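You operate a simulated robot arm through the tools that you are given. There is no shell and no other tool.

You run a simulated robot arm. Do the job below in one go: nothing can be reset, and whatever is moved stays where it is left.

Task
Send pallet 2 on to the yellow-band gate, then halt the line.
Fine: lower the blue-band gate, start, and raise that gate again so that no other pallet passes; leave pallet 1 at its gate; start and halt at the main box, one press each.

It is judged by the outcome, as a careful person would: the job done as asked, and still so three seconds after it is handed in. It fails if anything else is knocked over, pushed out of place, dropped, spilled or broken.

Robot
A 6-joint arm with a two-finger parallel gripper, fixed in place. Base frame: the origin is at the foot of the arm, x ahead of it, y to its left, z up. Readings come in mm, degrees, newtons and seconds.
With the tool pointing down near the work surface it reaches from about 440 to 860 mm from the base axis. Its first joint turns from -115.0 to 115.0 degrees. Payload 4.2 kg.
The TCP is the grasp point between the finger pads, 23 mm short of the fingertips. In the tool frame z runs along the fingers and y along their closing line. Largest opening 94 mm; finger width 38, thickness 10; the body of the gripper, 54 by 96 mm, starts 39 mm behind the TCP.
Orientation is that of the tool frame in the base frame, as [roll, pitch, yaw] about the fixed x, y, z axes, in that order (R = Rz(yaw) Ry(pitch) Rx(roll)). With the fingers straight down and closing along the base's y, the tool's x points along the base's -x, its y along +y and its z along -z.

Tools
- The arm moves only by the tool arm_command. Its argument "moves" is a list of rows, each an object (a shift or turn left out is 0, a gripper value left out holds the last) with "grip": the closure, from 0 (fully open) to 1 (shut); "delta_pos": the shift along the base's x, y, z in units of 40 mm (1.0 is 40 mm), a list of three; "turn": the turn, a rotation vector about the base's x, y, z in units of 6 degrees (1.0 is 6 degrees), a list of three. In form: [{"grip": grip, "delta_pos": [x, y, z], "turn": [wx, wy, wz]}, ...]. A call has 1 to 20 rows; each row shifts and turns the commanded pose from where the row before left it. A call with a number of a shift or a turn outside -1 to 1 is refused whole. Rows are played at 5 a second. More than 50 mm and 8.6 degrees between two rows, or a gripper value outside its range, and nothing of the call is played. Where a pose cannot be reached the arm comes as near as it can. A force on the tool above 90 N (or 10 N above the force at the start of the call, whichever is more), or a blocked arm, ends the call early, and 0.2 s more pass. Each finger travels about 108 mm/s and halts on what it meets, pressing with about 26 N; the grip force reading is that of the motor and also rises with nothing between the fingers. The clock runs only during rows and for 0.2 s after the last one: add rows that do not move to give the fingers time. The reply holds the time, the measured pose of the TCP, the force on the tool along the base axes, the opening and the grip force, in the units named above and with some noise, with the torque about the TCP (base axes, N m) and any sound that the robot's microphone picked up, and new pictures: "pictures" is both (left out), scene, wrist or none.
- Cameras (640 x 400 px; columns grow to the right, rows downward): "scene" is fixed at [49.1, 650.4, 1714.9]; the picture's right is [-0.53, -0.85, 0.00], its down [-0.50, 0.31, -0.81] and it looks along [0.69, -0.42, -0.59] (base axes); focal length 365 px, centre (320, 200). "wrist" rides on the gripper at [86, 16, -74] in the tool frame; the picture's right is [-0.18, 0.98, 0.00], its down [-0.58, -0.11, -0.81] and it looks along [-0.79, -0.15, 0.59] (tool axes); focal length 243 px, centre (320, 200). There is no depth. A picture from a camera that has moved, and an enlarged one, comes with that camera's place and axes in the base frame and with its lens.
- raise_lower(by): slides the trunk up (or, below 0, down) by that many mm; the arm rides with it, the base frame stays. It gives what a move gives, with no picture.
- enlarge(camera, box): a new picture of the part [left, top, right, bottom] of that camera's present view, enlarged. It takes no simulated time.
- sign_off(): hands the job in; it is judged then, once.

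Nothing tells you positions but the pictures and the camera data. Unless the task says otherwise, let go and move clear before handing in.

The tools are called as a command line: name --argument value ..., lists and objects as JSON in quotes. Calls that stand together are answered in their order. arm_command: Moves the arm, as the interface text tells. Its arguments: {"type":"object","properties":{"moves":{"type":"array","items":{"type":"object","properties":{"grip":{"type":"number"},"delta_pos":{"type":"array","items":{"type":"number"}},"turn":{"type":"array","items":{"type":"number"}}}}},"pictures":{"type":"string","enum":["both","scene","wrist","none"]}},"required":["moves"]} The other tools are called the same way: raise_lower (by) slides the trunk up or down; enlarge (camera, box) takes an enlarged picture of a part of a camera's view; sign_off () hands the job in.

At the start:

```text
clock: 0.0
tcp_pos: [453.0, 218.1, 1313.8]
orientation: [180.0, 0.0, -180.0]
ft_force: [-0.6, -1.0, 0.0]
ft_torque: [0.0, -0.02, -0.01]
grip_width: 94.0
grip_force: 0.1
trunk travel left (down, up): [-850.0, 140.0]
```

scene: 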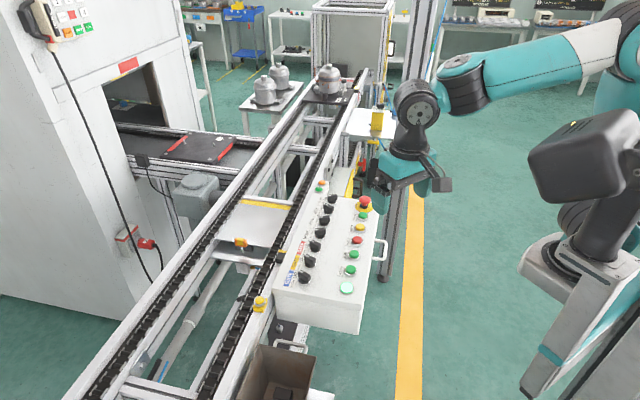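
wrist: 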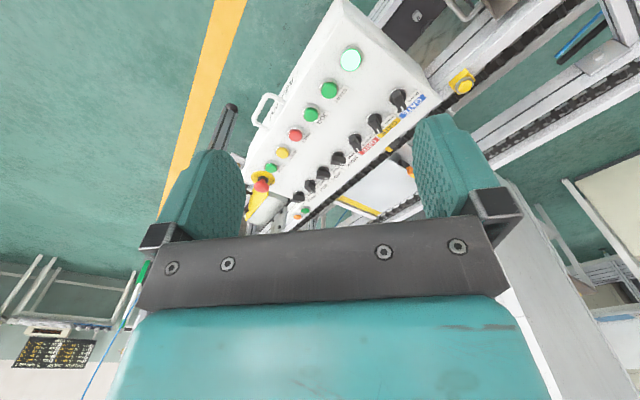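

I see a conveyor with a white control box beside it (buttons, rotary selectors) and pallets further along the line. I'll take enlarged pictures first to read the labels and find the gates and pallets.

enlarge --camera "scene" --box '[260, 170, 400, 330]'

enlarge --camera "scene" --box '[220, 50, 420, 175]'

enlarge --camera "wrist" --box '[240, 20, 480, 230]'

enlarge --camera "scene" --box '[60, 180, 300, 400]'

enlarge --camera "scene" --box '[0, 0, 240, 180]'

```text
2.50 times, centred on (330, 250) of scene
camera zoom: at [49.1, 650.4, 1714.9], right [-0.53, -0.85, 0.0], down [-0.5, 0.31, -0.81], along [0.69, -0.42, -0.59], focal length 913 px, centre (295, 75)
```

zoom: 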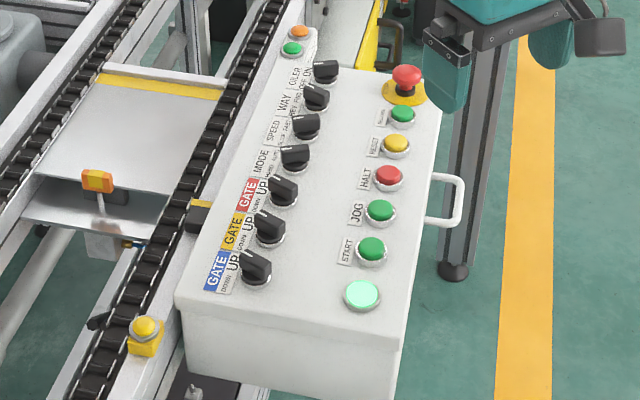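

```text
3.20 times, centred on (320, 112) of scene
camera zoom: at [49.1, 650.4, 1714.9], right [-0.53, -0.85, 0.0], down [-0.5, 0.31, -0.81], along [0.69, -0.42, -0.59], focal length 1168 px, centre (320, 480)
```

zoom: 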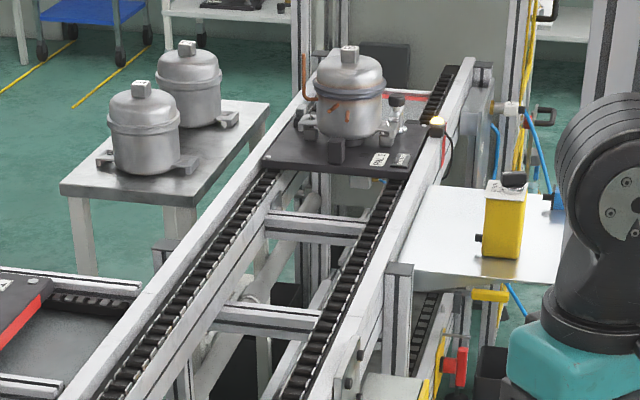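

```text
1.90 times, centred on (360, 125) of wrist
camera zoom: at [366.8, 233.0, 1388.5], right [0.18, 0.98, 0.0], down [0.58, -0.11, 0.81], along [0.79, -0.15, -0.59], focal length 462 px, centre (244, 343)
```

zoom: 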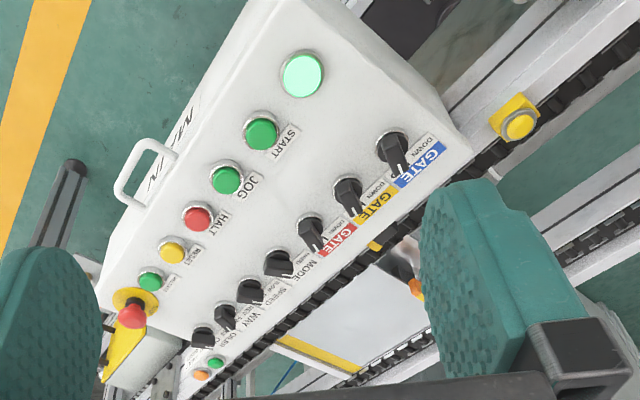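

```text
1.82 times, centred on (180, 290) of scene
camera zoom: at [49.1, 650.4, 1714.9], right [-0.53, -0.85, 0.0], down [-0.5, 0.31, -0.81], along [0.69, -0.42, -0.59], focal length 664 px, centre (574, 36)
```

zoom: 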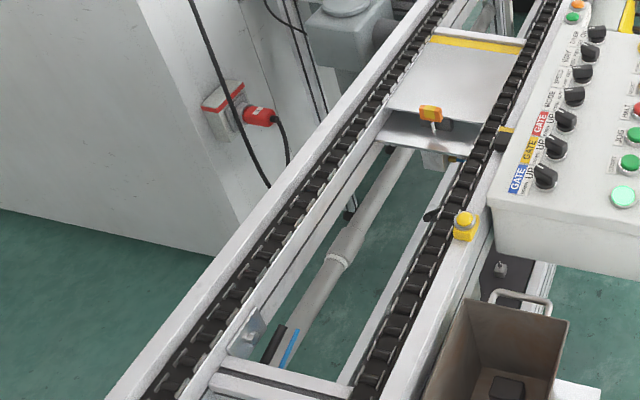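

```text
2.22 times, centred on (120, 90) of scene
camera zoom: at [49.1, 650.4, 1714.9], right [-0.53, -0.85, 0.0], down [-0.5, 0.31, -0.81], along [0.69, -0.42, -0.59], focal length 811 px, centre (764, 444)
```

zoom: 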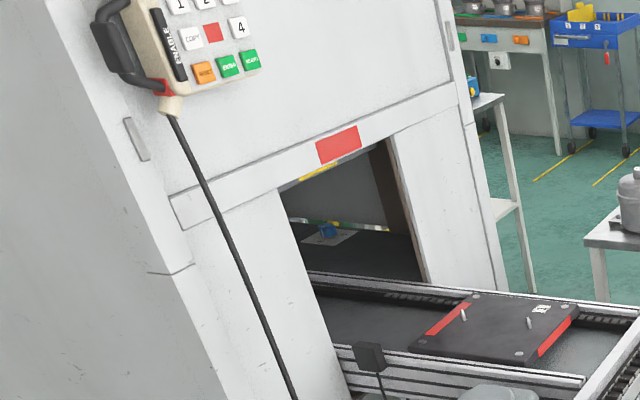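

The main box holds GATE selectors (blue, yellow, red) plus MODE, SPEED, WAY and another, and START/JOG/HALT buttons. I need closer looks at the labels, the pallets and the gates.

enlarge --camera "scene" --box '[290, 55, 370, 110]'

enlarge --camera "scene" --box '[160, 115, 250, 175]'

enlarge --camera "scene" --box '[290, 185, 350, 235]'

enlarge --camera "scene" --box '[280, 230, 330, 290]'

enlarge --camera "scene" --box '[330, 190, 390, 300]'

enlarge --camera "scene" --box '[330, 95, 420, 210]'

enlarge --camera "scene" --box '[210, 190, 290, 320]'

enlarge --camera "wrist" --box '[380, 60, 480, 130]'

enlarge --camera "wrist" --box '[280, 110, 400, 210]'

```text
7.27 times, centred on (330, 82) of scene
camera zoom: at [49.1, 650.4, 1714.9], right [-0.53, -0.85, 0.0], down [-0.5, 0.31, -0.81], along [0.69, -0.42, -0.59], focal length 2655 px, centre (247, 1054)
```

zoom: 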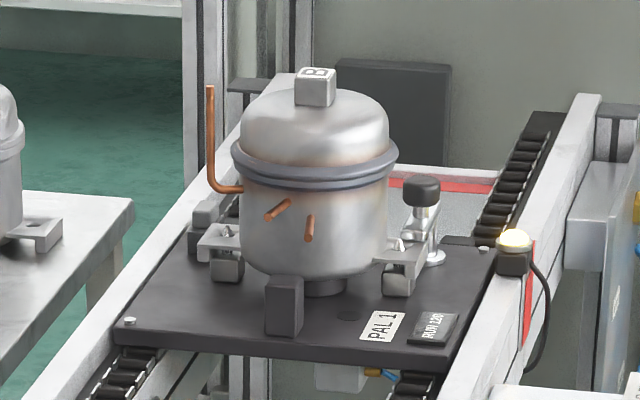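

```text
6.67 times, centred on (205, 145) of scene
camera zoom: at [49.1, 650.4, 1714.9], right [-0.53, -0.85, 0.0], down [-0.5, 0.31, -0.81], along [0.69, -0.42, -0.59], focal length 2434 px, centre (1087, 567)
```

zoom: 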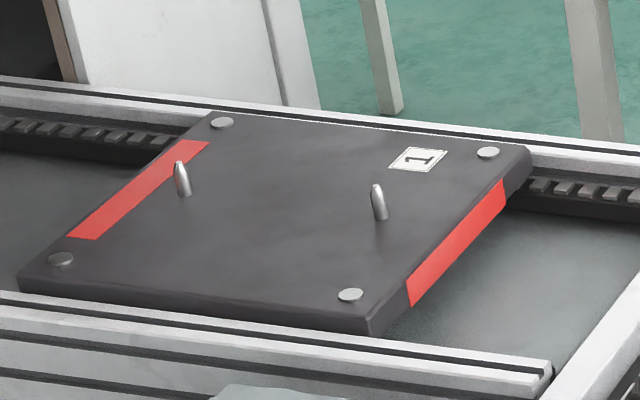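

```text
8.00 times, centred on (320, 210) of scene
camera zoom: at [49.1, 650.4, 1714.9], right [-0.53, -0.85, 0.0], down [-0.5, 0.31, -0.81], along [0.69, -0.42, -0.59], focal length 2921 px, centre (320, 120)
```

zoom: 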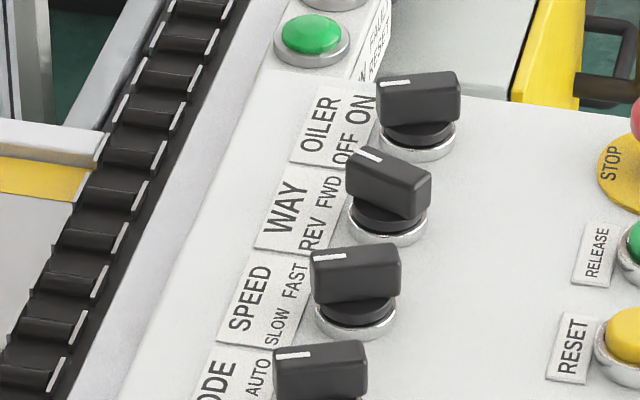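

```text
6.67 times, centred on (305, 260) of scene
camera zoom: at [49.1, 650.4, 1714.9], right [-0.53, -0.85, 0.0], down [-0.5, 0.31, -0.81], along [0.69, -0.42, -0.59], focal length 2434 px, centre (420, -200)
```

zoom: 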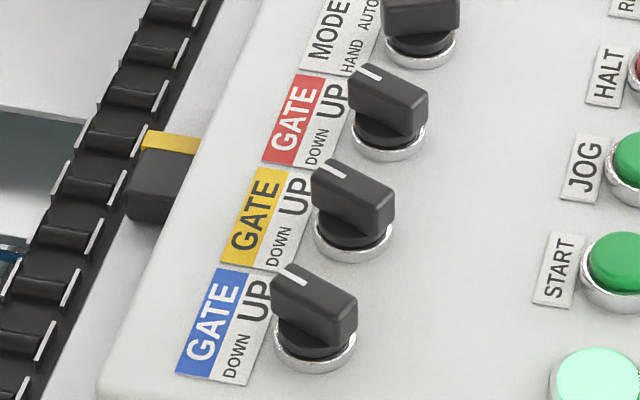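

```text
3.64 times, centred on (360, 245) of scene
camera zoom: at [49.1, 650.4, 1714.9], right [-0.53, -0.85, 0.0], down [-0.5, 0.31, -0.81], along [0.69, -0.42, -0.59], focal length 1328 px, centre (174, 36)
```

zoom: 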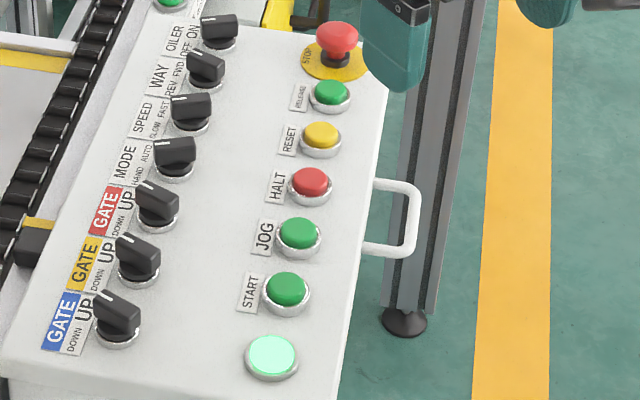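

```text
3.48 times, centred on (375, 152) of scene
camera zoom: at [49.1, 650.4, 1714.9], right [-0.53, -0.85, 0.0], down [-0.5, 0.31, -0.81], along [0.69, -0.42, -0.59], focal length 1270 px, centre (129, 365)
```

zoom: 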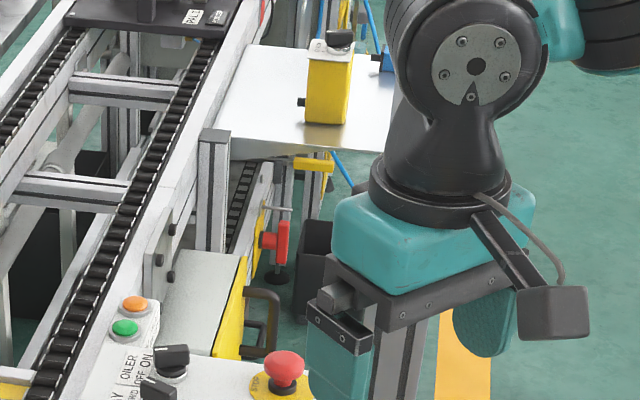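

```text
3.08 times, centred on (250, 255) of scene
camera zoom: at [49.1, 650.4, 1714.9], right [-0.53, -0.85, 0.0], down [-0.5, 0.31, -0.81], along [0.69, -0.42, -0.59], focal length 1123 px, centre (535, 31)
```

zoom: 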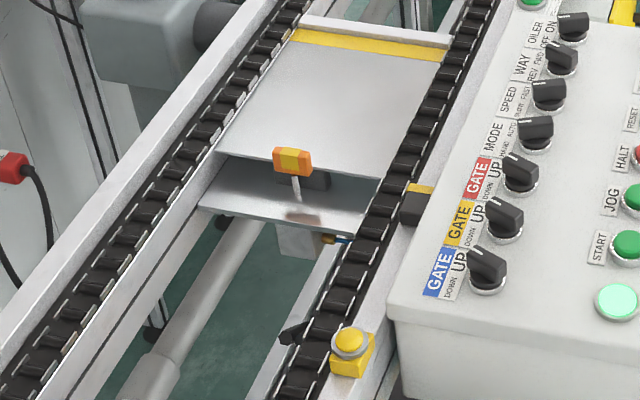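

```text
5.71 times, centred on (430, 95) of wrist
camera zoom: at [366.8, 233.0, 1388.5], right [0.18, 0.98, 0.0], down [0.58, -0.11, 0.81], along [0.79, -0.15, -0.59], focal length 1386 px, centre (-309, 800)
```

zoom: 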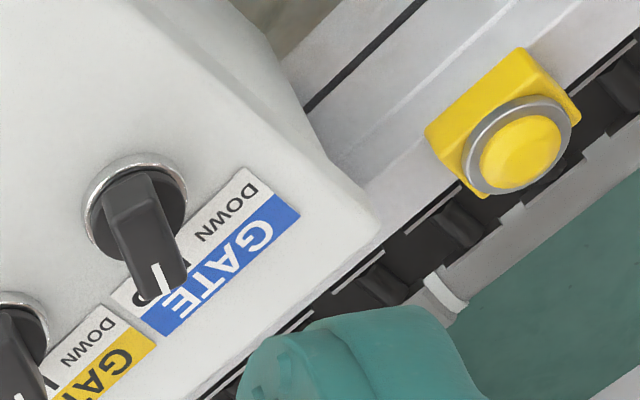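

```text
4.00 times, centred on (340, 160) of wrist
camera zoom: at [366.8, 233.0, 1388.5], right [0.18, 0.98, 0.0], down [0.58, -0.11, 0.81], along [0.79, -0.15, -0.59], focal length 970 px, centre (240, 360)
```

zoom: 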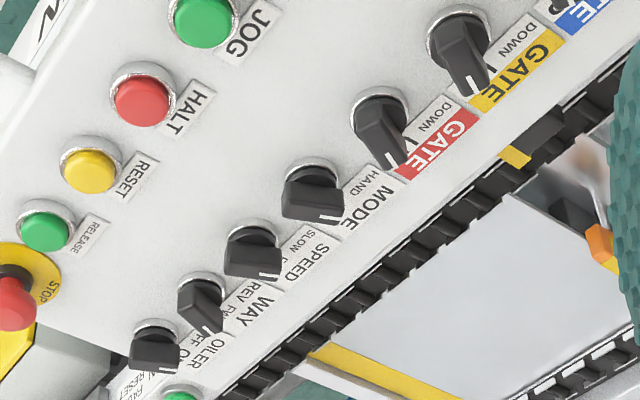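

The knobs for GATE blue/yellow/red all point at UP; pallet 1 sits at the far, red-band gate and the yellow-band gate is beside the box. Pallet 2 isn't in view, so it should be upstream (toward -x, +y); I'll turn the wrist camera that way to find it.

arm_command --moves '[{"turn": [0, 0, 1]}, {"turn": [0, 0, 1]}, {"turn": [0, 0, 1]}, {"turn": [0, 0, 1]}, {"turn": [0, 0, 1]}, {"turn": [0, 0, 1]}, {"turn": [0, 0, 1]}, {"turn": [0, 0, 1]}, {"turn": [0, 0, 1]}, {"turn": [0, 0, 1]}]' --pictures "both"

```text
clock: 2.2
tcp_pos: [452.7, 218.9, 1314.6]
orientation: [179.9, 0.0, -119.8]
ft_force: [0.7, -0.6, -0.5]
ft_torque: [0.0, 0.03, 0.01]
grip_width: 94.0
grip_force: 0.1
trunk travel left (down, up): [-850.0, 140.0]
camera wrist: at [396.3, 150.0, 1389.1], right [-0.76, 0.65, 0.0], down [0.38, 0.45, 0.81], along [0.52, 0.61, -0.59], focal length 243 px, centre (320, 200)
```

scene: 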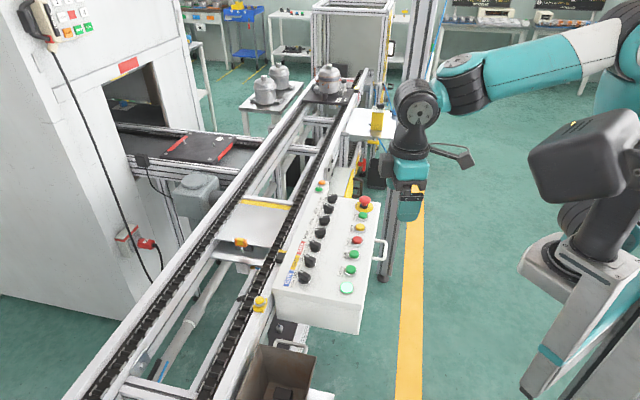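
wrist: 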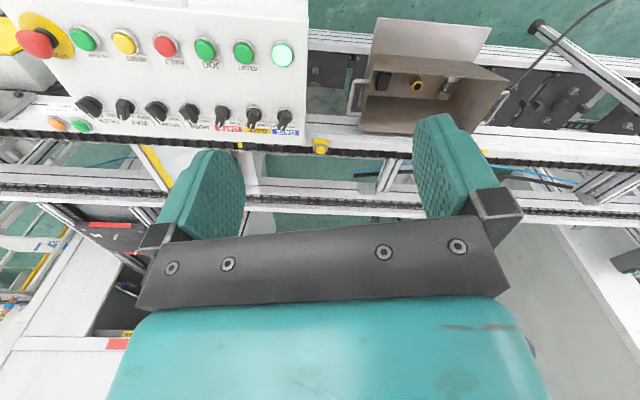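

The view now shows the box and a bin beside the line; dark plates appear at the upper right, upstream. I'll keep turning to see more of it.

arm_command --moves '[{"turn": [0, 0, 1]}, {"turn": [0, 0, 1]}, {"turn": [0, 0, 1]}, {"turn": [0, 0, 1]}, {"turn": [0, 0, 1]}, {"turn": [0, 0, 1]}, {"turn": [0, 0, 1]}, {"turn": [0, 0, 1]}]' --pictures "wrist"

enlarge --camera "wrist" --box '[320, 0, 640, 200]'

enlarge --camera "wrist" --box '[0, 0, 320, 200]'

```text
clock: 4.0
tcp_pos: [452.9, 217.7, 1313.8]
orientation: [180.0, 0.0, -72.0]
ft_force: [0.3, 0.5, 0.4]
ft_torque: [-0.02, 0.02, -0.01]
grip_width: 94.0
grip_force: 0.2
trunk travel left (down, up): [-850.0, 140.0]
camera wrist: at [464.8, 129.9, 1388.5], right [-0.99, -0.13, 0.0], down [-0.08, 0.59, 0.81], along [-0.11, 0.8, -0.59], focal length 243 px, centre (320, 200)
```

wrist: 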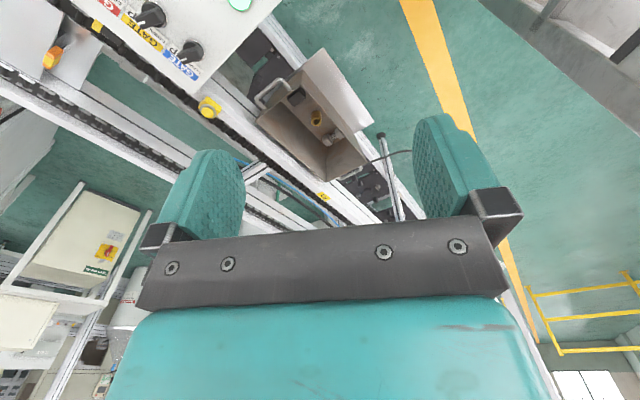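

```text
2.00 times, centred on (480, 100) of wrist
camera zoom: at [464.8, 129.9, 1388.5], right [-0.99, -0.13, 0.0], down [-0.08, 0.59, 0.81], along [-0.11, 0.8, -0.59], focal length 485 px, centre (0, 400)
```

zoom: 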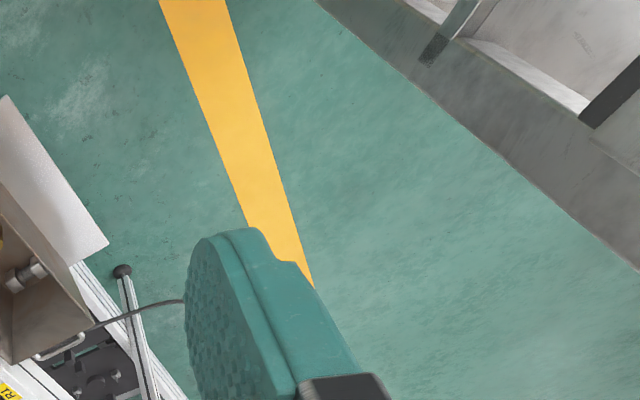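

```text
2.00 times, centred on (160, 100) of wrist
camera zoom: at [464.8, 129.9, 1388.5], right [-0.99, -0.13, 0.0], down [-0.08, 0.59, 0.81], along [-0.11, 0.8, -0.59], focal length 485 px, centre (640, 400)
```

zoom: 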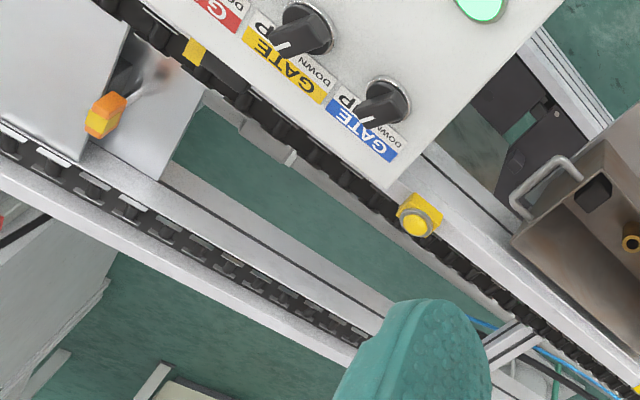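

I can see the bin beside the line, the blue gate selector, and dark plates on a lower track. I'll turn further and tilt the camera up to see the line upstream.

arm_command --moves '[{"turn": [0, 0, 1]}, {"turn": [0, 0, 1]}, {"turn": [0, 0, 1]}, {"turn": [0, 0, 1]}, {"turn": [0, 0, 1]}, {"turn": [0, 0, 0], "grip": 1}, {"grip": 1}, {"grip": 1}]' --pictures "both"

enlarge --camera "wrist" --box '[0, 40, 320, 240]'

```text
clock: 5.8
tcp_pos: [453.4, 218.8, 1314.1]
orientation: [-180.0, 0.0, -42.0]
ft_force: [-0.1, -0.2, -0.2]
ft_torque: [-0.04, 0.01, 0.03]
grip_width: 0.0
grip_force: 25.5
trunk travel left (down, up): [-850.0, 140.0]
camera wrist: at [506.9, 147.3, 1388.7], right [-0.79, -0.61, 0.0], down [-0.36, 0.47, 0.81], along [-0.49, 0.64, -0.59], focal length 243 px, centre (320, 200)
```

scene: 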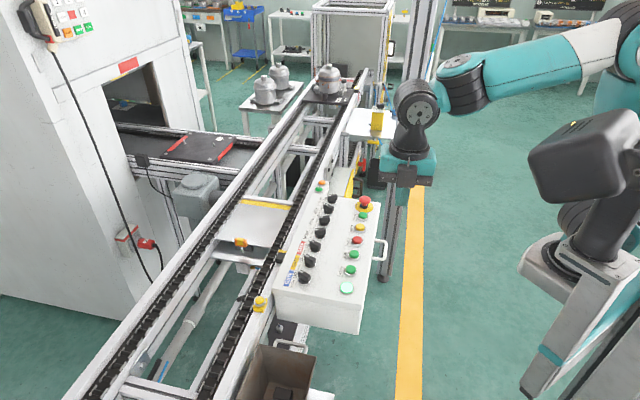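
wrist: 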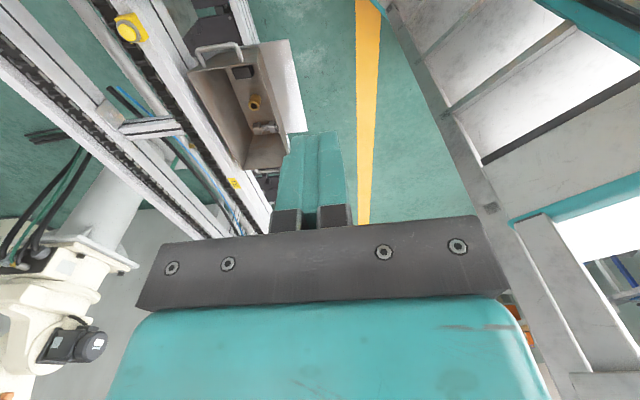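

```text
2.00 times, centred on (160, 140) of wrist
camera zoom: at [506.9, 147.3, 1388.7], right [-0.79, -0.61, 0.0], down [-0.36, 0.47, 0.81], along [-0.49, 0.64, -0.59], focal length 485 px, centre (640, 320)
```

zoom: 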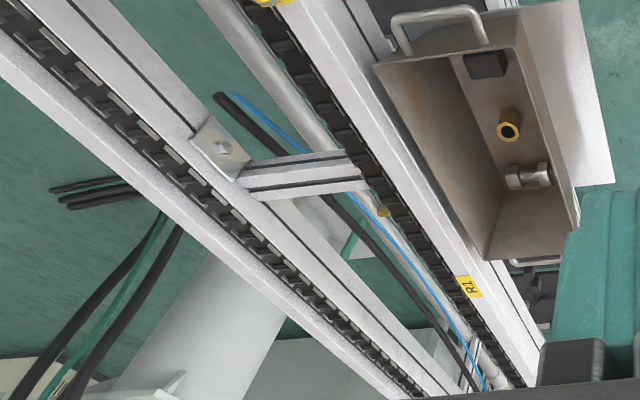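

The upstream stretch is hidden behind the gripper; I'll turn back a little with the fingers shut so the upstream line shows to the right of the gripper.

arm_command --moves '[{"turn": [0, 0, -1]}, {"turn": [0, 0, -1]}, {"turn": [0, 0, -1]}, {"turn": [0, 0, -1]}, {"turn": [0, 0, -1]}, {"turn": [0, 0, -1]}, {"turn": [0, 0, -1]}]' --pictures "wrist"

enlarge --camera "wrist" --box '[400, 50, 640, 250]'

enlarge --camera "wrist" --box '[200, 30, 440, 230]'

```text
clock: 7.4
tcp_pos: [453.4, 217.3, 1312.8]
orientation: [180.0, 0.0, -84.1]
ft_force: [-0.5, 0.5, -0.1]
ft_torque: [0.0, 0.0, 0.0]
grip_width: 0.2
grip_force: 26.3
trunk travel left (down, up): [-850.0, 140.0]
camera wrist: at [446.4, 128.6, 1388.0], right [-1.0, 0.08, 0.0], down [0.05, 0.59, 0.81], along [0.07, 0.8, -0.59], focal length 243 px, centre (320, 200)
```

wrist: 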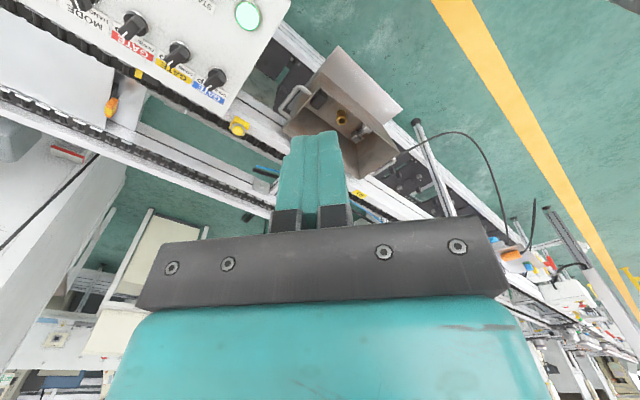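

```text
2.00 times, centred on (520, 150) of wrist
camera zoom: at [446.4, 128.6, 1388.0], right [-1.0, 0.08, 0.0], down [0.05, 0.59, 0.81], along [0.07, 0.8, -0.59], focal length 485 px, centre (-80, 300)
```

zoom: 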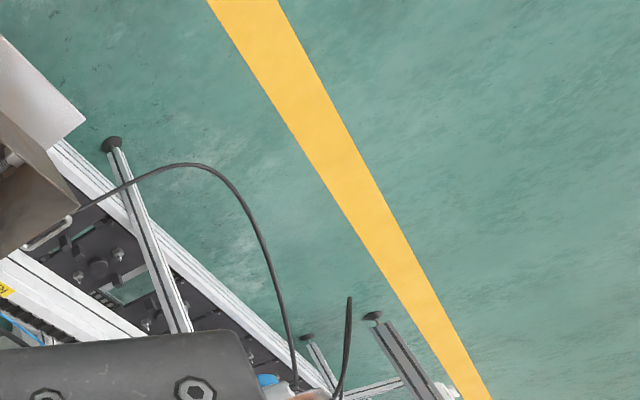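

```text
2.00 times, centred on (320, 130) of wrist
camera zoom: at [446.4, 128.6, 1388.0], right [-1.0, 0.08, 0.0], down [0.05, 0.59, 0.81], along [0.07, 0.8, -0.59], focal length 485 px, centre (320, 340)
```

zoom: 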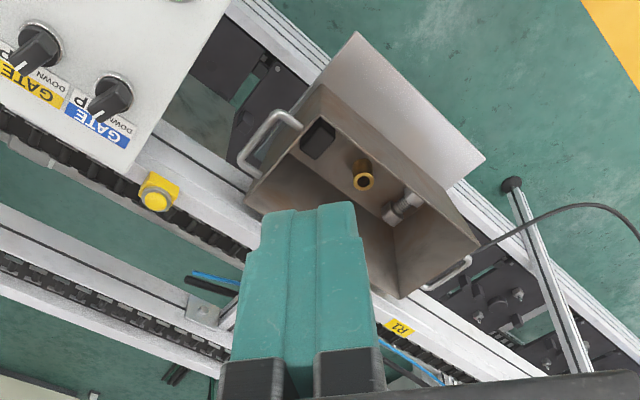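

Something colourful is visible at the lower right, upstream. I'll enlarge that.

enlarge --camera "wrist" --box '[480, 220, 640, 320]'

enlarge --camera "wrist" --box '[500, 300, 640, 400]'

enlarge --camera "scene" --box '[60, 300, 280, 400]'

enlarge --camera "scene" --box '[240, 320, 340, 400]'

```text
4.00 times, centred on (560, 270) of wrist
camera zoom: at [446.4, 128.6, 1388.0], right [-1.0, 0.08, 0.0], down [0.05, 0.59, 0.81], along [0.07, 0.8, -0.59], focal length 970 px, centre (-640, -80)
```

zoom: 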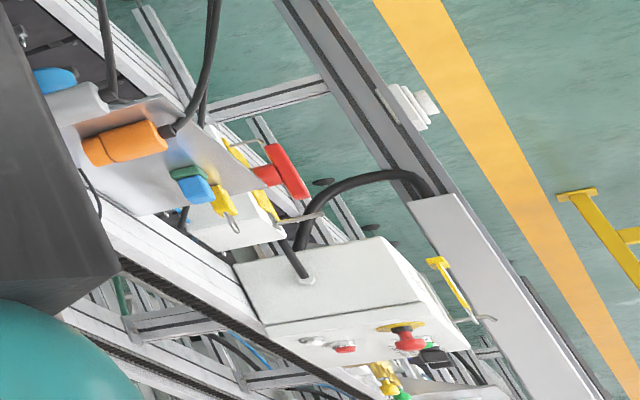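

```text
4.00 times, centred on (570, 350) of wrist
camera zoom: at [446.4, 128.6, 1388.0], right [-1.0, 0.08, 0.0], down [0.05, 0.59, 0.81], along [0.07, 0.8, -0.59], focal length 970 px, centre (-680, -400)
```

zoom: 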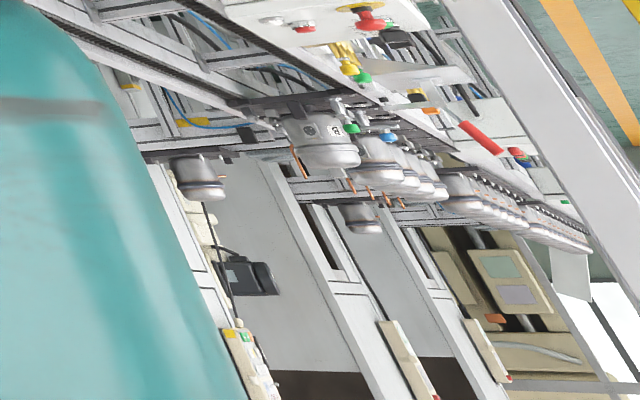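

```text
2.91 times, centred on (170, 350) of scene
camera zoom: at [49.1, 650.4, 1714.9], right [-0.53, -0.85, 0.0], down [-0.5, 0.31, -0.81], along [0.69, -0.42, -0.59], focal length 1062 px, centre (756, -236)
```

zoom: 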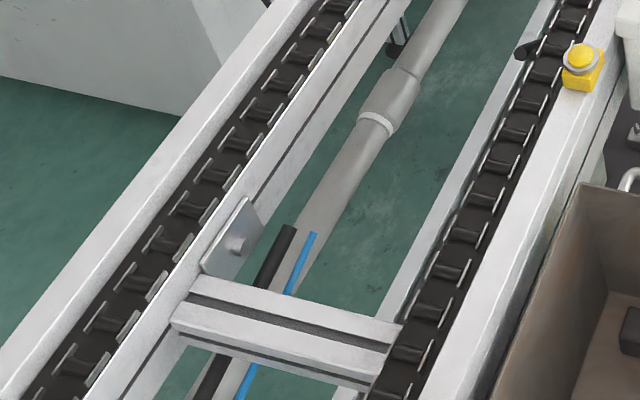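

```text
5.00 times, centred on (290, 360) of scene
camera zoom: at [49.1, 650.4, 1714.9], right [-0.53, -0.85, 0.0], down [-0.5, 0.31, -0.81], along [0.69, -0.42, -0.59], focal length 1825 px, centre (470, -600)
```

zoom: 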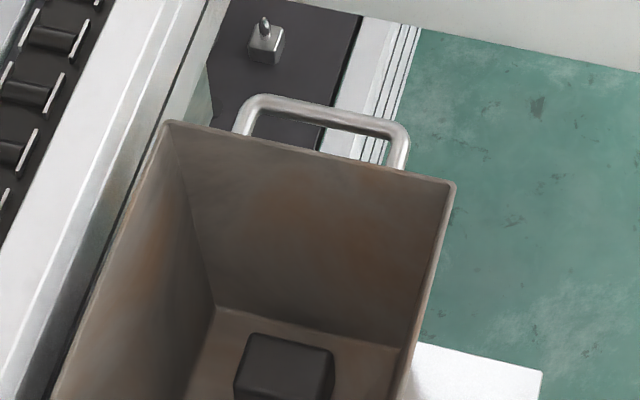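

Upstream there is a queue of vessels on pallets; I'll enlarge the leading one to see whether it is pallet 2 and which gate it stands at.

enlarge --camera "wrist" --box '[540, 310, 620, 360]'

enlarge --camera "wrist" --box '[520, 315, 570, 355]'

```text
8.00 times, centred on (580, 335) of wrist
camera zoom: at [446.4, 128.6, 1388.0], right [-1.0, 0.08, 0.0], down [0.05, 0.59, 0.81], along [0.07, 0.8, -0.59], focal length 1941 px, centre (-1760, -880)
```

zoom: 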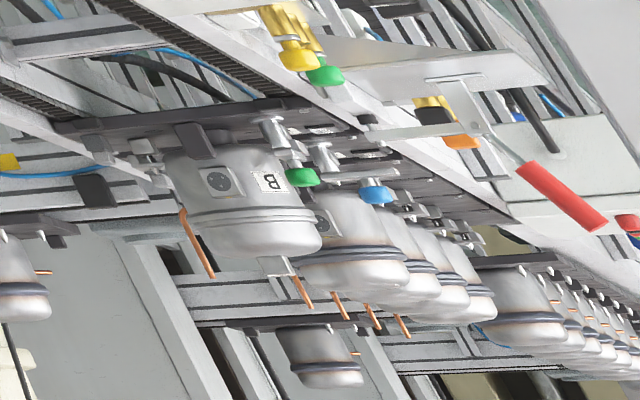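

```text
10.00 times, centred on (545, 335) of wrist
camera zoom: at [446.4, 128.6, 1388.0], right [-1.0, 0.08, 0.0], down [0.05, 0.59, 0.81], along [0.07, 0.8, -0.59], focal length 2426 px, centre (-1930, -1150)
```

zoom: 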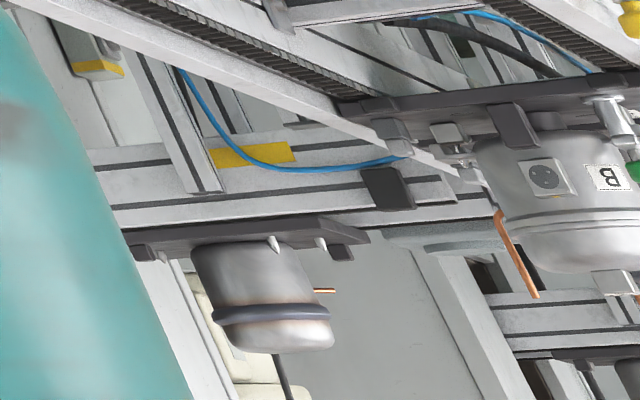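

The first pallet upstream looks far away (several metres), but the gripper may hide nearer ones. I'll point the camera squarely upstream and tilt it up to the horizon to find pallet 2 and the blue-band gate.

arm_command --moves '[{"turn": [0, 0, 1]}, {"turn": [0, 0, 1]}, {"turn": [0, 0, 1]}, {"turn": [0, 0, 1]}, {"turn": [0, 0, 1]}, {"turn": [0, 0, 1]}, {"turn": [0.6, 0.8, 0]}, {"turn": [0.6, 0.8, 0]}, {"turn": [0.6, 0.8, 0]}, {"turn": [0.6, 0.8, 0]}, {"turn": [0.6, 0.8, 0]}]' --pictures "both"

enlarge --camera "wrist" --box '[0, 0, 320, 230]'

enlarge --camera "wrist" --box '[180, 60, 340, 220]'

```text
clock: 9.8
tcp_pos: [452.4, 217.9, 1313.3]
orientation: [173.8, 29.6, -49.5]
ft_force: [-0.4, 0.5, -0.3]
ft_torque: [0.04, -0.02, -0.02]
grip_width: 0.1
grip_force: 25.5
trunk travel left (down, up): [-850.0, 140.0]
camera wrist: at [519.6, 126.3, 1337.6], right [-0.81, -0.55, 0.19], down [0.07, 0.22, 0.97], along [-0.58, 0.81, -0.14], focal length 243 px, centre (320, 200)
```

scene: 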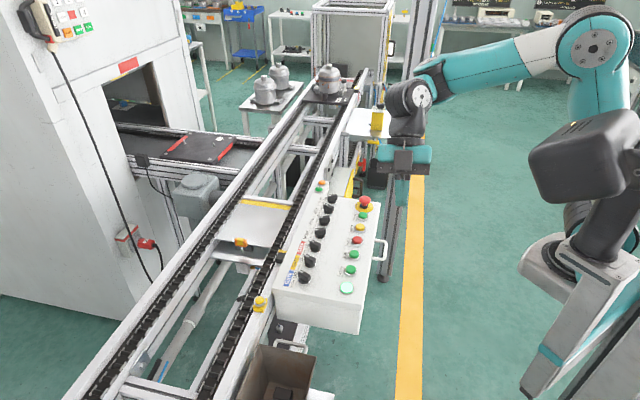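
wrist: 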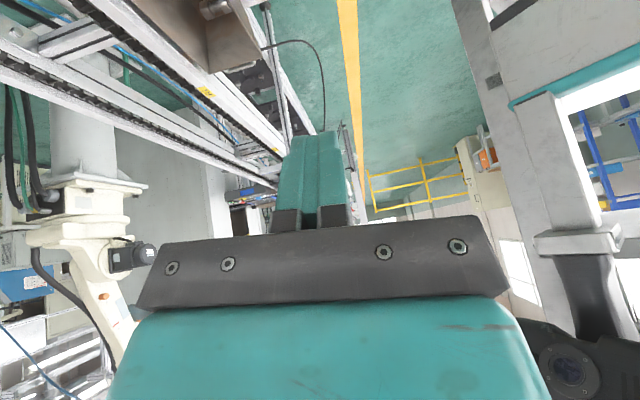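

```text
1.74 times, centred on (160, 115) of wrist
camera zoom: at [519.6, 126.3, 1337.6], right [-0.81, -0.55, 0.19], down [0.07, 0.22, 0.97], along [-0.58, 0.81, -0.14], focal length 422 px, centre (598, 348)
```

zoom: 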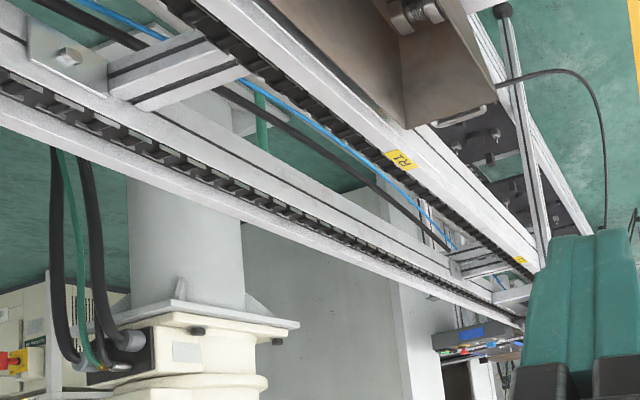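

```text
2.50 times, centred on (260, 140) of wrist
camera zoom: at [519.6, 126.3, 1337.6], right [-0.81, -0.55, 0.19], down [0.07, 0.22, 0.97], along [-0.58, 0.81, -0.14], focal length 606 px, centre (470, 350)
```

zoom: 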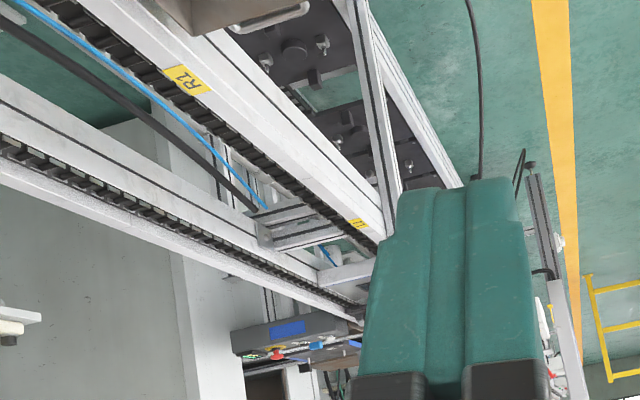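

The upstream stretch near the box is empty and the fingers hide the far part. Opening the fingers should let me see between them.

arm_command --moves '[{"grip": 0}, {"grip": 0}, {"grip": 0}]' --pictures "wrist"

enlarge --camera "wrist" --box '[220, 80, 420, 230]'

enlarge --camera "wrist" --box '[230, 160, 330, 230]'

```text
clock: 10.6
tcp_pos: [451.9, 217.6, 1313.5]
orientation: [173.6, 29.4, -49.6]
ft_force: [-0.2, -0.7, -0.5]
ft_torque: [0.01, 0.02, 0.01]
grip_width: 94.0
grip_force: 0.0
trunk travel left (down, up): [-850.0, 140.0]
camera wrist: at [519.9, 126.3, 1337.5], right [-0.81, -0.55, 0.19], down [0.07, 0.22, 0.97], along [-0.58, 0.81, -0.14], focal length 243 px, centre (320, 200)
```

wrist: 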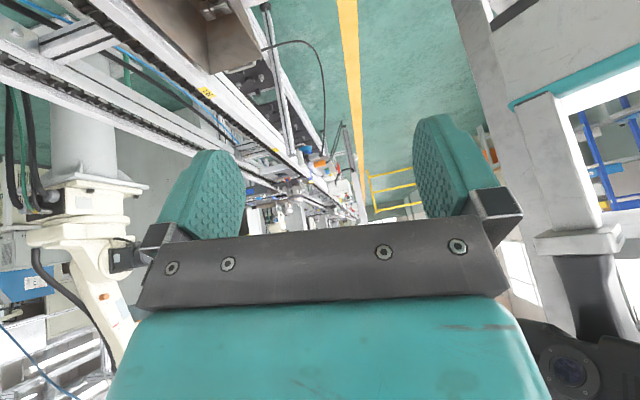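

```text
2.67 times, centred on (320, 155) of wrist
camera zoom: at [519.9, 126.3, 1337.5], right [-0.81, -0.55, 0.19], down [0.07, 0.22, 0.97], along [-0.58, 0.81, -0.14], focal length 647 px, centre (320, 320)
```

zoom: 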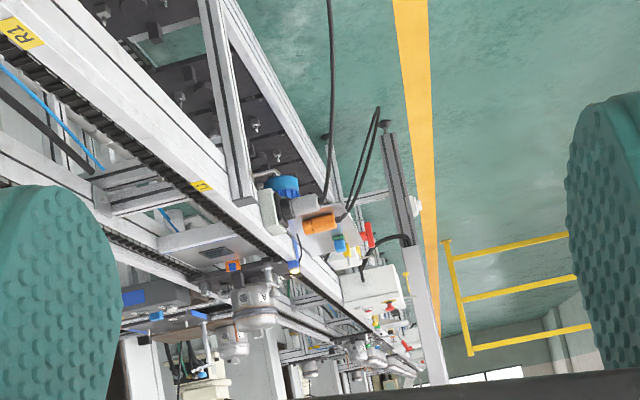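

```text
5.71 times, centred on (280, 195) of wrist
camera zoom: at [519.9, 126.3, 1337.5], right [-0.81, -0.55, 0.19], down [0.07, 0.22, 0.97], along [-0.58, 0.81, -0.14], focal length 1386 px, centre (549, 229)
```

zoom: 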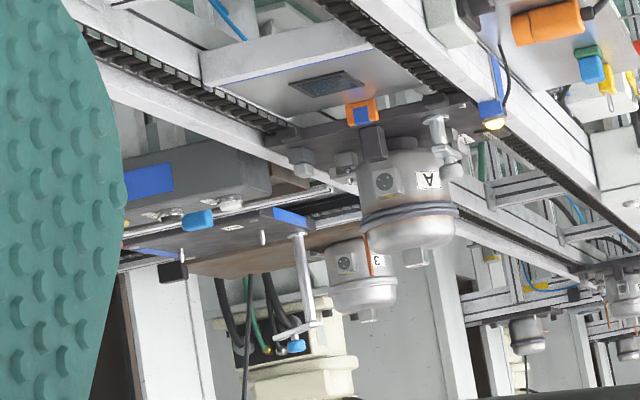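

Found it: a pallet with vessel "A" stands at a stop with a blue band, its presence lamp lit, and further pallets are queued behind. I'll zoom in to read its tag and gauge its position.

enlarge --camera "wrist" --box '[270, 160, 330, 205]'

enlarge --camera "wrist" --box '[280, 165, 310, 185]'

enlarge --camera "wrist" --box '[310, 180, 370, 225]'

enlarge --camera "wrist" --box '[270, 100, 350, 160]'

```text
8.89 times, centred on (300, 182) of wrist
camera zoom: at [519.9, 126.3, 1337.5], right [-0.81, -0.55, 0.19], down [0.07, 0.22, 0.97], along [-0.58, 0.81, -0.14], focal length 2157 px, centre (498, 356)
```

zoom: 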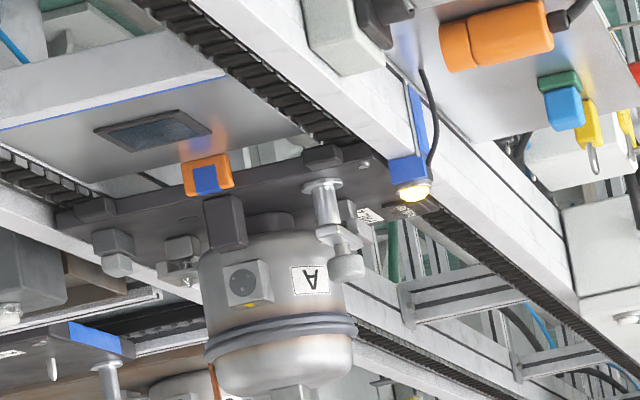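

```text
16.00 times, centred on (295, 175) of wrist
camera zoom: at [519.9, 126.3, 1337.5], right [-0.81, -0.55, 0.19], down [0.07, 0.22, 0.97], along [-0.58, 0.81, -0.14], focal length 3882 px, centre (720, 600)
```

zoom: 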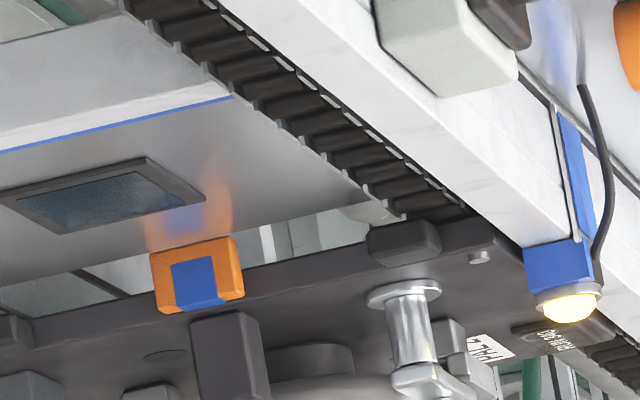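

```text
8.89 times, centred on (340, 202) of wrist
camera zoom: at [519.9, 126.3, 1337.5], right [-0.81, -0.55, 0.19], down [0.07, 0.22, 0.97], along [-0.58, 0.81, -0.14], focal length 2157 px, centre (142, 178)
```

zoom: 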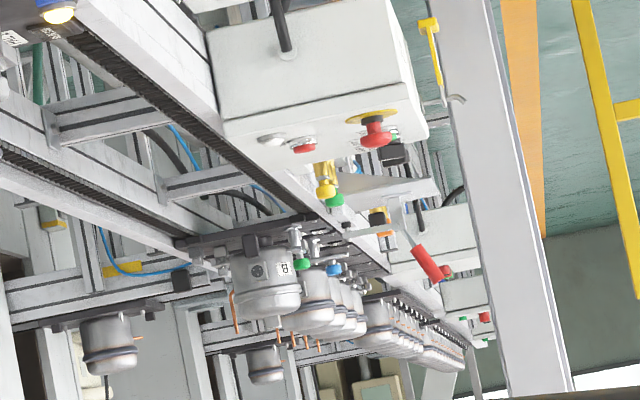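

```text
6.67 times, centred on (310, 130) of wrist
camera zoom: at [519.9, 126.3, 1337.5], right [-0.81, -0.55, 0.19], down [0.07, 0.22, 0.97], along [-0.58, 0.81, -0.14], focal length 1618 px, centre (387, 667)
```

zoom: 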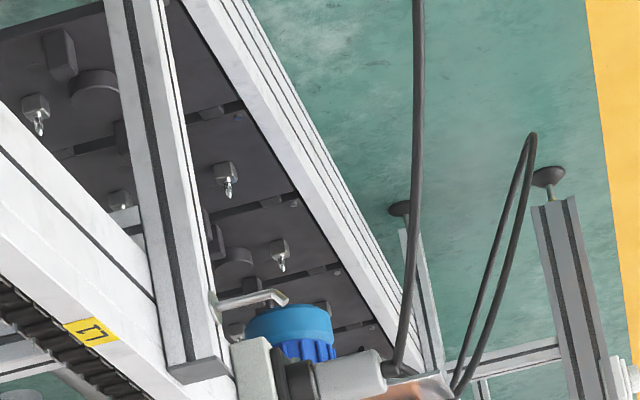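

The pallet at the blue-band gate reads PAL 2, about 1.75 m upstream of the yellow gate, with the next pallet well behind it. Now I'll level the tool and move above the blue GATE knob (estimated near [654, 333, 956]) to see the knobs closely.

arm_command --moves '[{"turn": [-0.6, -0.8, 0]}, {"turn": [-0.6, -0.8, 0]}, {"turn": [-0.6, -0.8, 0]}, {"turn": [-0.6, -0.8, 0]}, {"turn": [-0.6, -0.8, 0]}, {"turn": [0, 0, -1], "delta_pos": [0.2, 0.1, 0]}, {"turn": [0, 0, -1], "delta_pos": [0.337, 0.192, 0]}, {"turn": [0, 0, -1], "delta_pos": [0.337, 0.192, 0]}, {"turn": [0, 0, -1], "delta_pos": [0.337, 0.192, 0]}, {"turn": [0, 0, -1], "delta_pos": [0.337, 0.192, 0]}, {"turn": [0, 0, -1], "delta_pos": [0.337, 0.192, 0]}, {"turn": [0, 0, -1], "delta_pos": [0.337, 0.192, -0.2]}, {"turn": [0, 0, -1], "delta_pos": [0.337, 0.192, -0.2]}, {"turn": [0, 0, -1], "delta_pos": [0.337, 0.192, -0.3]}, {"turn": [0, 0, -1], "delta_pos": [0.337, 0.192, -0.3]}, {"turn": [0, 0, -1], "delta_pos": [0.337, 0.192, -0.3]}, {"turn": [0, 0, -1], "delta_pos": [0.337, 0.192, -0.3]}, {"turn": [0, 0, -1], "delta_pos": [0.337, 0.192, -0.3]}, {"turn": [0, 0, -1], "delta_pos": [0.337, 0.192, -0.3]}, {"turn": [0, 0, -1], "delta_pos": [0.337, 0.192, -0.2]}]' --pictures "both"

```text
clock: 14.8
tcp_pos: [651.9, 331.0, 1218.1]
orientation: [-180.0, 0.0, -138.1]
ft_force: [-0.2, -0.3, -0.8]
ft_torque: [-0.01, -0.01, 0.01]
grip_width: 93.6
grip_force: 0.0
trunk travel left (down, up): [-850.0, 140.0]
camera wrist: at [576.4, 283.7, 1293.1], right [-0.52, 0.85, 0.0], down [0.51, 0.31, 0.81], along [0.69, 0.42, -0.59], focal length 243 px, centre (320, 200)
```

scene: 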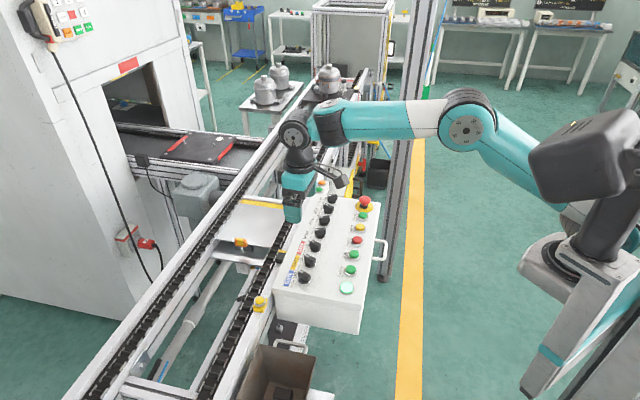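
wrist: 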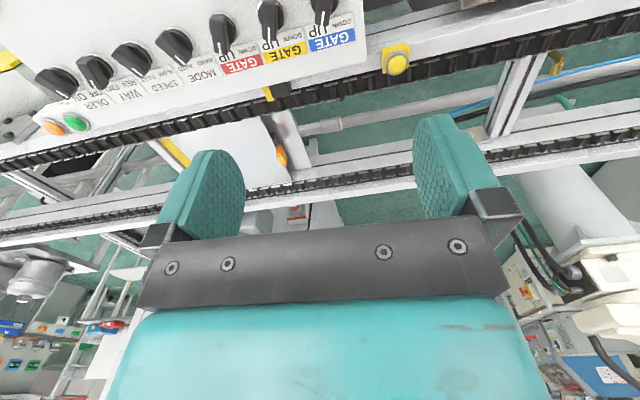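

The knob row is now at the top of the wrist view. I'll enlarge it to read the pointers.

enlarge --camera "wrist" --box '[180, 0, 380, 110]'

enlarge --camera "wrist" --box '[20, 0, 220, 140]'

```text
3.20 times, centred on (280, 55) of wrist
camera zoom: at [576.4, 283.7, 1293.1], right [-0.52, 0.85, 0.0], down [0.51, 0.31, 0.81], along [0.69, 0.42, -0.59], focal length 776 px, centre (448, 664)
```

zoom: 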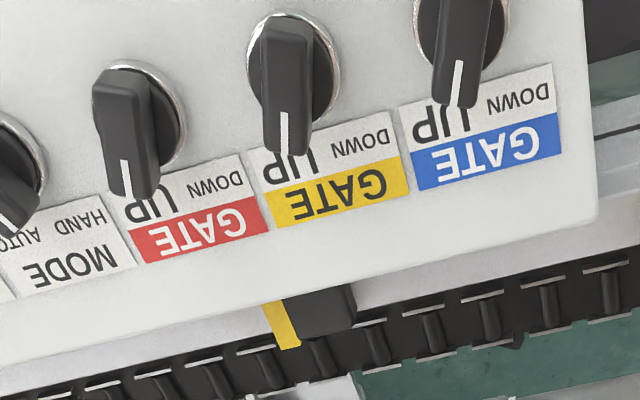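

```text
2.86 times, centred on (120, 70) of wrist
camera zoom: at [576.4, 283.7, 1293.1], right [-0.52, 0.85, 0.0], down [0.51, 0.31, 0.81], along [0.69, 0.42, -0.59], focal length 693 px, centre (891, 571)
```

zoom: 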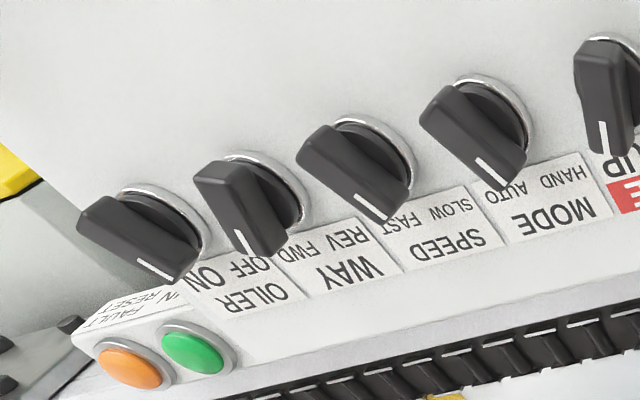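

All three gates read UP; MODE, SPEED and OILER point to their upstream labels (HAND, SLOW, OFF) and WAY points to FWD. Next I'll turn so the fingers line up across the blue knob's handle (yaw about -158°) and go down to about 130 mm above it for a precise look.

arm_command --moves '[{"turn": [0, 0, -1], "delta_pos": [0, 0, -0.5]}, {"turn": [0, 0, -1], "delta_pos": [0, 0, -0.8]}, {"turn": [0, 0, -1], "delta_pos": [0, 0, -0.8]}, {"turn": [0, 0, -0.4], "delta_pos": [0, 0, -0.8]}, {"delta_pos": [0, 0, -0.4]}, {}]' --pictures "both"

enlarge --camera "wrist" --box '[220, 0, 440, 140]'

enlarge --camera "wrist" --box '[0, 0, 240, 200]'

enlarge --camera "scene" --box '[250, 150, 400, 320]'

```text
clock: 16.2
tcp_pos: [652.0, 330.0, 1085.0]
orientation: [-180.0, 0.0, -158.3]
ft_force: [-0.9, 0.1, 0.5]
ft_torque: [-0.02, 0.04, 0.01]
grip_width: 94.3
grip_force: 0.1
trunk travel left (down, up): [-850.0, 140.0]
camera wrist: at [565.7, 311.6, 1159.7], right [-0.19, 0.98, 0.0], down [0.58, 0.11, 0.81], along [0.79, 0.15, -0.59], focal length 243 px, centre (320, 200)
```

scene: 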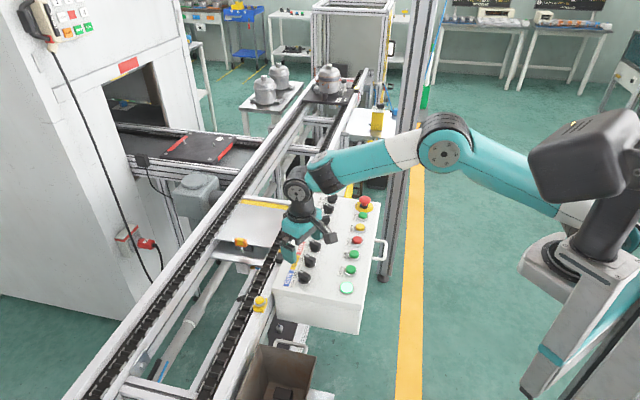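
wrist: 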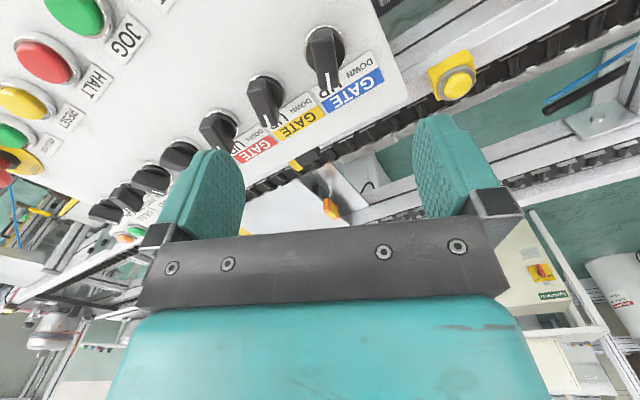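

```text
2.86 times, centred on (330, 70) of wrist
camera zoom: at [565.7, 311.6, 1159.7], right [-0.19, 0.98, 0.0], down [0.58, 0.11, 0.81], along [0.79, 0.15, -0.59], focal length 693 px, centre (291, 571)
```

zoom: 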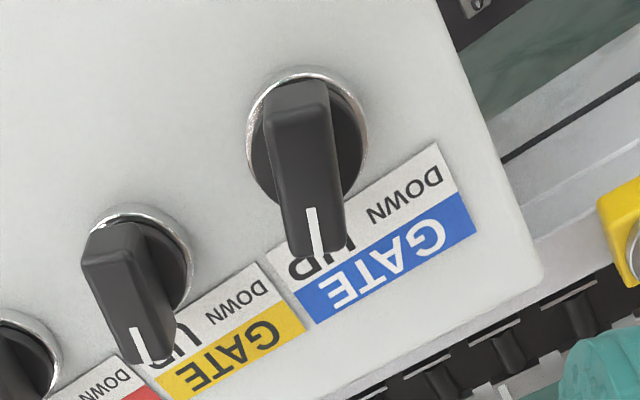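

```text
2.00 times, centred on (120, 100) of wrist
camera zoom: at [565.7, 311.6, 1159.7], right [-0.19, 0.98, 0.0], down [0.58, 0.11, 0.81], along [0.79, 0.15, -0.59], focal length 485 px, centre (720, 400)
```

zoom: 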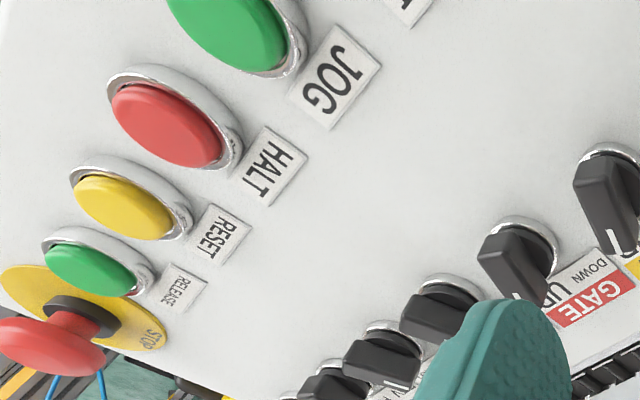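

```text
2.35 times, centred on (325, 235) of scene
camera zoom: at [49.1, 650.4, 1714.9], right [-0.53, -0.85, 0.0], down [-0.5, 0.31, -0.81], along [0.69, -0.42, -0.59], focal length 859 px, centre (308, 118)
```

zoom: 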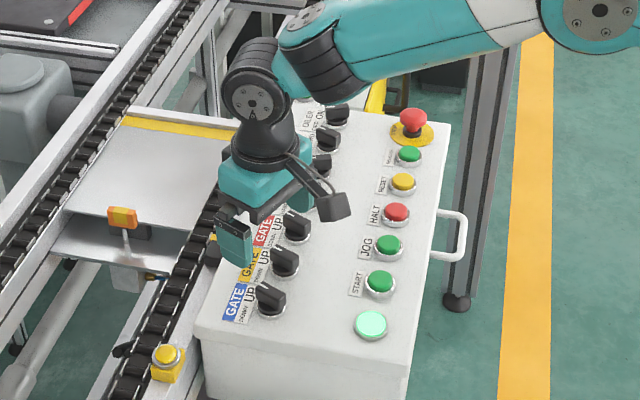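

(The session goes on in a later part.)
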